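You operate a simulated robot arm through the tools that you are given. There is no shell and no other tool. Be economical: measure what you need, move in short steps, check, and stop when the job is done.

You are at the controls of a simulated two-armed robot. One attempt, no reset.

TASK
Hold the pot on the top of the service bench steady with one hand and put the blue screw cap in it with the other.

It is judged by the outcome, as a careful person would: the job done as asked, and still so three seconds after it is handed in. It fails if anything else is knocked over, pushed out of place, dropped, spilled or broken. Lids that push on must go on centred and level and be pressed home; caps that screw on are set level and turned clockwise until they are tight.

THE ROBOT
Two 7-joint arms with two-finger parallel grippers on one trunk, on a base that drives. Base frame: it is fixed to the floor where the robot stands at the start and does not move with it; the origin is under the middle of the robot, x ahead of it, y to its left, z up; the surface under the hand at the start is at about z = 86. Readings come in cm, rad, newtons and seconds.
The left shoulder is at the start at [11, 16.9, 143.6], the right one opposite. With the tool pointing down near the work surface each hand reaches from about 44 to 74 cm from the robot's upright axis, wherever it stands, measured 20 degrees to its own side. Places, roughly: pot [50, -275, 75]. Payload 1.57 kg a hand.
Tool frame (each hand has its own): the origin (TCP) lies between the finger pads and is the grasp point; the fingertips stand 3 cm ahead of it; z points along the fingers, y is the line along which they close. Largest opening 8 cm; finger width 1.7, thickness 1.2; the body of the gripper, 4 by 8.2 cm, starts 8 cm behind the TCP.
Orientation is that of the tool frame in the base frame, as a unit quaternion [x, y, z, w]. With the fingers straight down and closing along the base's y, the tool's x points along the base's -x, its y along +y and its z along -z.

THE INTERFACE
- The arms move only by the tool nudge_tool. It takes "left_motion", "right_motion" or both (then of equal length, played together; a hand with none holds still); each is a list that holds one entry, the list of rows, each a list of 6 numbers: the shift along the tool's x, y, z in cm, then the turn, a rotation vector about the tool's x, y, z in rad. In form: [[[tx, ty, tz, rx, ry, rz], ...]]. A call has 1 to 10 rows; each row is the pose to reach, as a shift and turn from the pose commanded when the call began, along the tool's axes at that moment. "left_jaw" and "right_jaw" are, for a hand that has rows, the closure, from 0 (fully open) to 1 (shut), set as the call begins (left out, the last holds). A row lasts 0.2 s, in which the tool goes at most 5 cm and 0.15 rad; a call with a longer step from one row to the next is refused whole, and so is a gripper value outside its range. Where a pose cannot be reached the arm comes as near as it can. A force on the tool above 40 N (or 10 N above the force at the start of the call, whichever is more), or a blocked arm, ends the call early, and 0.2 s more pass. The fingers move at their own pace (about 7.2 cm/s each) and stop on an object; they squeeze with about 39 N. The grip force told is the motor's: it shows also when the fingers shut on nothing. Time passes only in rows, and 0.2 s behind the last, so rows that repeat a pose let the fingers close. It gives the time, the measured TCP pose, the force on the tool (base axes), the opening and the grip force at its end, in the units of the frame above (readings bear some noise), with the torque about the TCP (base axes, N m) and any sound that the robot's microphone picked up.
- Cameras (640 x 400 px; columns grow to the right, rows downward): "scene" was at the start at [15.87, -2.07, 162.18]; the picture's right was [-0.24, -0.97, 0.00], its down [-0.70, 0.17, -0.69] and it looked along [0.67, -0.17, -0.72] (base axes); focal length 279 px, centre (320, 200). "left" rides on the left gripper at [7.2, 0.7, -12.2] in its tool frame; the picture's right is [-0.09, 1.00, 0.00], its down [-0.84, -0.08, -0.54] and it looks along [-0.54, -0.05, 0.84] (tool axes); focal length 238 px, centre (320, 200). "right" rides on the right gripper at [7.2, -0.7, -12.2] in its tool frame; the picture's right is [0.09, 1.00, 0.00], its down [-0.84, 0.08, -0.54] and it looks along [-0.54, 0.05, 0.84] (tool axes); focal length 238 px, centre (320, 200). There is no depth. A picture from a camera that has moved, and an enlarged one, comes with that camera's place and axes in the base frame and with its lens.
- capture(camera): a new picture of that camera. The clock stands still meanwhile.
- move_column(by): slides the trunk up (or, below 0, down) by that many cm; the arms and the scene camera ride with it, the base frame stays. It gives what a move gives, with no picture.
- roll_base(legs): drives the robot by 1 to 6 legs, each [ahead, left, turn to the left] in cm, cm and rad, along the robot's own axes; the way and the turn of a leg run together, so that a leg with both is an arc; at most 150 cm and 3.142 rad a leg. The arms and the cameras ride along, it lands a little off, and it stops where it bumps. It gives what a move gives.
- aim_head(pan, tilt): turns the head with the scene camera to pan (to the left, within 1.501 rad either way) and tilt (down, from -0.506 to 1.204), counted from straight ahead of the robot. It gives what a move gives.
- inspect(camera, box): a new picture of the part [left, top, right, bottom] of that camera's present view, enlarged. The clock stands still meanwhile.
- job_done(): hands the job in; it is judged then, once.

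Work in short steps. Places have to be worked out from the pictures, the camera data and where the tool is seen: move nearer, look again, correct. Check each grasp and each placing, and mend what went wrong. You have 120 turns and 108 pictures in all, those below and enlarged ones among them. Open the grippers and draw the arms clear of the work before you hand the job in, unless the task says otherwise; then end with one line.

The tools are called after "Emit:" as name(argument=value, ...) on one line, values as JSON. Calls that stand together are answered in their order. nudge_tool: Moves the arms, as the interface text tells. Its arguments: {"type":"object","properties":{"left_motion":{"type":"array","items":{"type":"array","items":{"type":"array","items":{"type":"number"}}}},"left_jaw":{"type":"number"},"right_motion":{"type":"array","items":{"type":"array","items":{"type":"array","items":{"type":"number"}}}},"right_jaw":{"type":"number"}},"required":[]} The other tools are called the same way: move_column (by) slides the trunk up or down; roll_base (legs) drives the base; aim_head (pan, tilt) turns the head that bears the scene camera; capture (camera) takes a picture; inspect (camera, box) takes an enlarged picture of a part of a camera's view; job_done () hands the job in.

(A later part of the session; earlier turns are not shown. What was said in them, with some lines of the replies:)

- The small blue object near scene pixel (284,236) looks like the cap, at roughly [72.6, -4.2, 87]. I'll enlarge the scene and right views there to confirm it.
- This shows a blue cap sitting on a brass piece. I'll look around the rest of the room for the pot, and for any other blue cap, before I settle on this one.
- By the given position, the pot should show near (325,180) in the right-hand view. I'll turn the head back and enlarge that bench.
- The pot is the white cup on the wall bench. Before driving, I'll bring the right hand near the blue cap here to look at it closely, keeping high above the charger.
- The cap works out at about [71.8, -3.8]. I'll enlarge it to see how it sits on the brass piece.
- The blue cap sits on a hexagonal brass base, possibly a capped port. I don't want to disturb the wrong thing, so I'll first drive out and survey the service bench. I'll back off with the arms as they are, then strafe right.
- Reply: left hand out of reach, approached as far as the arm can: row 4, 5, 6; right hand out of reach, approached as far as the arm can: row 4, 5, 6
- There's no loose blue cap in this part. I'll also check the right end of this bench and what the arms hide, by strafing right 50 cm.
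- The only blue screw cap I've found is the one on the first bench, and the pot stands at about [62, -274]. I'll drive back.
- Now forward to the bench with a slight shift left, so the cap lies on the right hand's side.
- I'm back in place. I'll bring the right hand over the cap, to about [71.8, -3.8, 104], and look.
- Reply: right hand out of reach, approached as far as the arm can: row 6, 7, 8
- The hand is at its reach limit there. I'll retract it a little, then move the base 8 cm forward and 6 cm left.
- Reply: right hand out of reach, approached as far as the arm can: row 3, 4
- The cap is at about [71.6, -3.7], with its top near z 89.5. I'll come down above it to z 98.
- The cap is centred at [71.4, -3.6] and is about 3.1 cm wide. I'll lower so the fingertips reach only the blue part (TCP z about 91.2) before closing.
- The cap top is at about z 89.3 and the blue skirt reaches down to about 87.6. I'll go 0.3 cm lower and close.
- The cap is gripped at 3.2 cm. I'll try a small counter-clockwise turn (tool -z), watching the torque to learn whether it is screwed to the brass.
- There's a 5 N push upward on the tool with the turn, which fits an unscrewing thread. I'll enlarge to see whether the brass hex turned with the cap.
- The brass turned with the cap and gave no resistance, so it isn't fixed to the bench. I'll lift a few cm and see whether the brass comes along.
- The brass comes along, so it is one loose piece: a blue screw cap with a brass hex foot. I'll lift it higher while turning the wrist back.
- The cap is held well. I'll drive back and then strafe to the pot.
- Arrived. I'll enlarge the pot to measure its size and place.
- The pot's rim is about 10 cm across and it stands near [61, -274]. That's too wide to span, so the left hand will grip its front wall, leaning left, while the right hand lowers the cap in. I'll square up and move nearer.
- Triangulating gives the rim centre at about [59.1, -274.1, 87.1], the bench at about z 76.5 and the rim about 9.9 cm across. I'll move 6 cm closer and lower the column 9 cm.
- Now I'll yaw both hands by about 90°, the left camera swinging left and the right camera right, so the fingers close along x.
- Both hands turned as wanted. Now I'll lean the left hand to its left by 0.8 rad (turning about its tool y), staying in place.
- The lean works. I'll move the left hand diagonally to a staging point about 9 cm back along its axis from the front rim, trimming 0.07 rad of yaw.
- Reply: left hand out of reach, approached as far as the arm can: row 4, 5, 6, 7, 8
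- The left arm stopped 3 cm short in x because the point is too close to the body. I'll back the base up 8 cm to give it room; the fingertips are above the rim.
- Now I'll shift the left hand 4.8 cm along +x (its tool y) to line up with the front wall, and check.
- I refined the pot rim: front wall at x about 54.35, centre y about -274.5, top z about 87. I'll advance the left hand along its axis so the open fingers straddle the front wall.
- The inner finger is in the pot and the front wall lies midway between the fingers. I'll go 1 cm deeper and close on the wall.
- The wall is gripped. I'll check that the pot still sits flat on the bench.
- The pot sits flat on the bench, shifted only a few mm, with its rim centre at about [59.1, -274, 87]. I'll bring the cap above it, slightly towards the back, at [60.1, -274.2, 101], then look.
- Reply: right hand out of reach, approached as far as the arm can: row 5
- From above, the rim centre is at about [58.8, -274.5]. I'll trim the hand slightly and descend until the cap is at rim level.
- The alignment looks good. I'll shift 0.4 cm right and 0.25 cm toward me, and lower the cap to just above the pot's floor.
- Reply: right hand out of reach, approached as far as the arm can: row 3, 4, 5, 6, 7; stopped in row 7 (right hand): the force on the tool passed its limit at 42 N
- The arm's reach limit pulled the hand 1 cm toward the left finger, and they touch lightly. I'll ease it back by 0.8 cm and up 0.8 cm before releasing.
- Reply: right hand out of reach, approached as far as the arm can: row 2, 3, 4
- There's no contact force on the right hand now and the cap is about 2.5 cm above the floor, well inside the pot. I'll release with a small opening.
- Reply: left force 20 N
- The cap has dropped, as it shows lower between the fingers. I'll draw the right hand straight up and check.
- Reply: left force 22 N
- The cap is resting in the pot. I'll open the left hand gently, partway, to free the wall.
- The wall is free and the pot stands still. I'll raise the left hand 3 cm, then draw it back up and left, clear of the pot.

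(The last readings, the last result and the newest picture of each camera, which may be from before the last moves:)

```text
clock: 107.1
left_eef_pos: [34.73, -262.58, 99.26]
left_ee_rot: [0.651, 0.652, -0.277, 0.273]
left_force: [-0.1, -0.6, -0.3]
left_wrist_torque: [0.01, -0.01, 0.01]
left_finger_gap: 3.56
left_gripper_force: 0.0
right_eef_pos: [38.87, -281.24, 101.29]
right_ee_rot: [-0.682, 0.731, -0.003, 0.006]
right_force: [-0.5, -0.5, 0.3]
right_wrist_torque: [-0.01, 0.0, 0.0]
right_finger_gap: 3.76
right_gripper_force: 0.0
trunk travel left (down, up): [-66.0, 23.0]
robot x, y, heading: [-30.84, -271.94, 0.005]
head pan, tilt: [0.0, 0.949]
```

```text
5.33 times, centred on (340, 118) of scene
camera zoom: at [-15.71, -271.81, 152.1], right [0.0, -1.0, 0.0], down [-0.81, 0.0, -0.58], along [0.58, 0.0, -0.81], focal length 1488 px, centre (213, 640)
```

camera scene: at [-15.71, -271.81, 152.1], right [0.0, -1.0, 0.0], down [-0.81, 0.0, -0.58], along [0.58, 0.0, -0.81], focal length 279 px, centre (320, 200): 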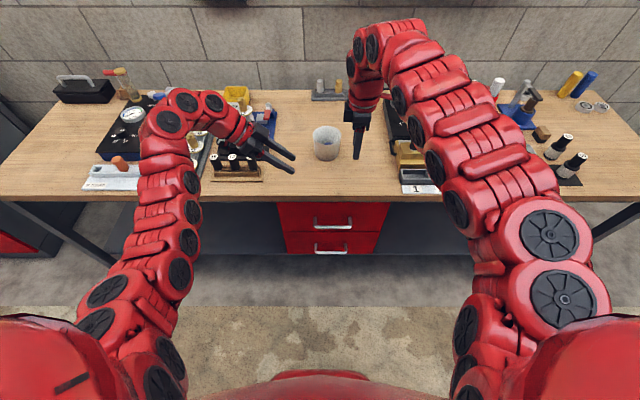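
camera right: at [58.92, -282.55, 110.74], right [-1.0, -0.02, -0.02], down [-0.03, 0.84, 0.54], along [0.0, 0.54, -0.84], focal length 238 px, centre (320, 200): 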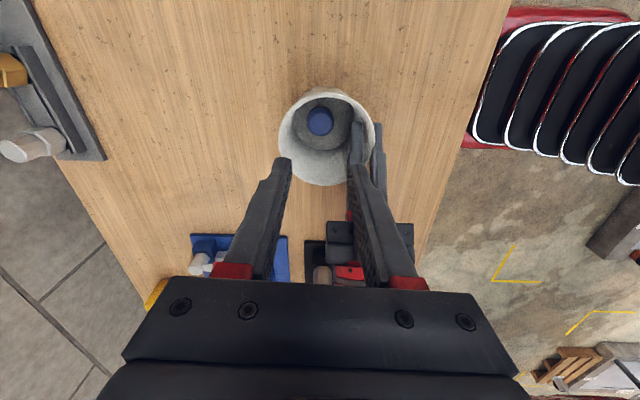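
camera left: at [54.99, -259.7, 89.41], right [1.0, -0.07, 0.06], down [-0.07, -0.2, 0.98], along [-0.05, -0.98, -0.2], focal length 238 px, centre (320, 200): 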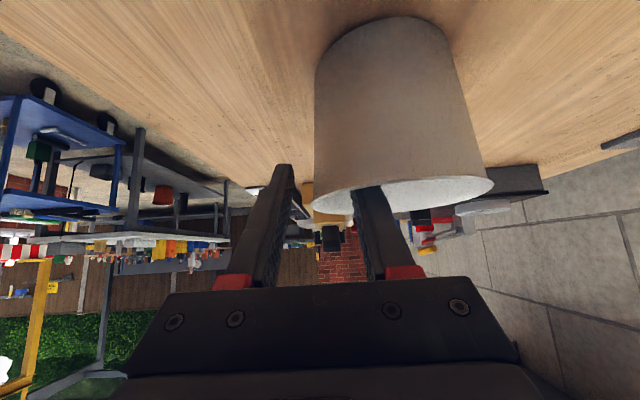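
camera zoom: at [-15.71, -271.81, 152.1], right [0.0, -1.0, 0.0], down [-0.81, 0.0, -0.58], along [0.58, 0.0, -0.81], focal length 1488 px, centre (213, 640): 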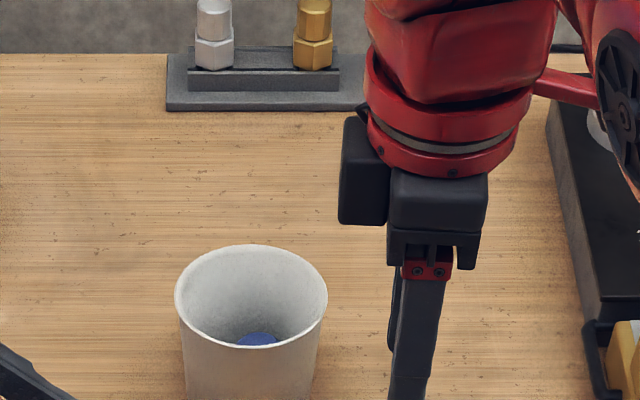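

The cap is in the pot and the pot is upright. I'll open both grippers fully, back off a little more and check the surroundings.

Emit:
nudge_tool(left_motion=[[[0, 0, -1, 0, 0, 0], [0, 0, -2, 0, 0, 0], [0, 0, -2, 0, 0, 0]]], left_jaw=0, right_motion=[[[0, 0, -1, 0, 0, 0], [0, 0, -2, 0, 0, 0], [0, 0, -2, 0, 0, 0]]], right_jaw=0)

Emit:
roll_base(legs=[[-25, 0, 0]])

Emit:
aim_head(pan=0, tilt=0.6)

Emit:
inspect(camera="scene", box=[160, 130, 480, 330])

```text
clock: 107.9
left_eef_pos: [35.02, -261.12, 100.67]
left_ee_rot: [0.651, 0.652, -0.277, 0.273]
left_force: [0.5, 0.2, 0.0]
left_wrist_torque: [0.01, 0.0, 0.01]
left_finger_gap: 7.99
left_gripper_force: 0.0
right_eef_pos: [38.9, -281.18, 103.28]
right_ee_rot: [-0.682, 0.732, -0.004, 0.006]
right_force: [-0.7, 0.1, -0.5]
right_wrist_torque: [0.02, -0.01, 0.01]
right_finger_gap: 8.01
right_gripper_force: 0.0
trunk travel left (down, up): [-66.0, 23.0]
robot x, y, heading: [-31.25, -271.83, -0.004]
head pan, tilt: [0.0, 0.949]
```

```text
clock: 109.8
left_eef_pos: [9.81, -261.26, 100.75]
left_ee_rot: [0.652, 0.651, -0.278, 0.273]
left_force: [-0.4, 0.3, 0.1]
left_wrist_torque: [-0.05, 0.03, 0.04]
left_finger_gap: 8.01
left_gripper_force: 0.0
right_eef_pos: [13.71, -281.38, 103.29]
right_ee_rot: [-0.68, 0.733, -0.004, 0.006]
right_force: [-0.2, -0.7, -0.7]
right_wrist_torque: [0.01, 0.01, -0.01]
right_finger_gap: 8.02
right_gripper_force: 0.1
trunk travel left (down, up): [-66.0, 23.0]
robot x, y, heading: [-55.72, -271.73, -0.001]
head pan, tilt: [0.0, 0.949]
```

```text
clock: 110.6
left_eef_pos: [9.83, -261.34, 100.67]
left_ee_rot: [0.651, 0.651, -0.278, 0.273]
left_force: [0.4, -0.6, -0.1]
left_wrist_torque: [-0.03, 0.02, 0.01]
left_finger_gap: 8.01
left_gripper_force: 0.1
right_eef_pos: [13.7, -281.34, 103.27]
right_ee_rot: [-0.682, 0.731, -0.004, 0.005]
right_force: [0.9, -0.2, 0.2]
right_wrist_torque: [-0.03, 0.01, 0.0]
right_finger_gap: 7.98
right_gripper_force: 0.0
trunk travel left (down, up): [-66.0, 23.0]
robot x, y, heading: [-56.23, -271.63, 0.001]
head pan, tilt: [0.0, 0.6]
```

```text
2.00 times, centred on (320, 230) of scene
camera zoom: at [-39.21, -271.86, 154.92], right [0.0, -1.0, 0.0], down [-0.57, 0.0, -0.82], along [0.82, 0.0, -0.57], focal length 558 px, centre (320, 140)
```

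zoom: 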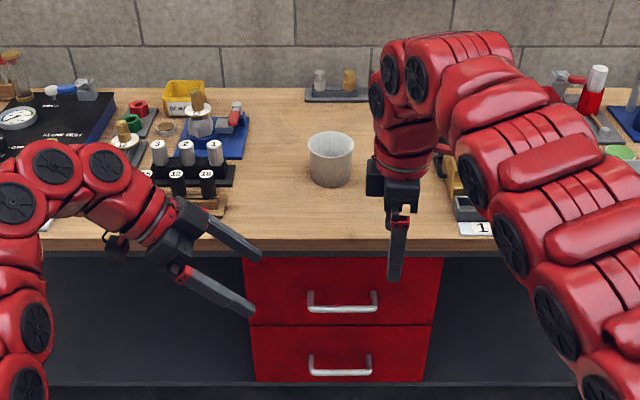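

The pot is upright with the cap inside, the surroundings look undisturbed, and both arms are clear and open. I'm handing the job in.

Emit:
job_done()

```text
The job is handed in.
```

The blue screw cap, with the brass hex foot that came with it, is in the pot on the service bench. The left hand held the pot while the right lowered the cap and let it drop about 2.5 cm; the pot moved only a few mm, and both grippers are open and clear.
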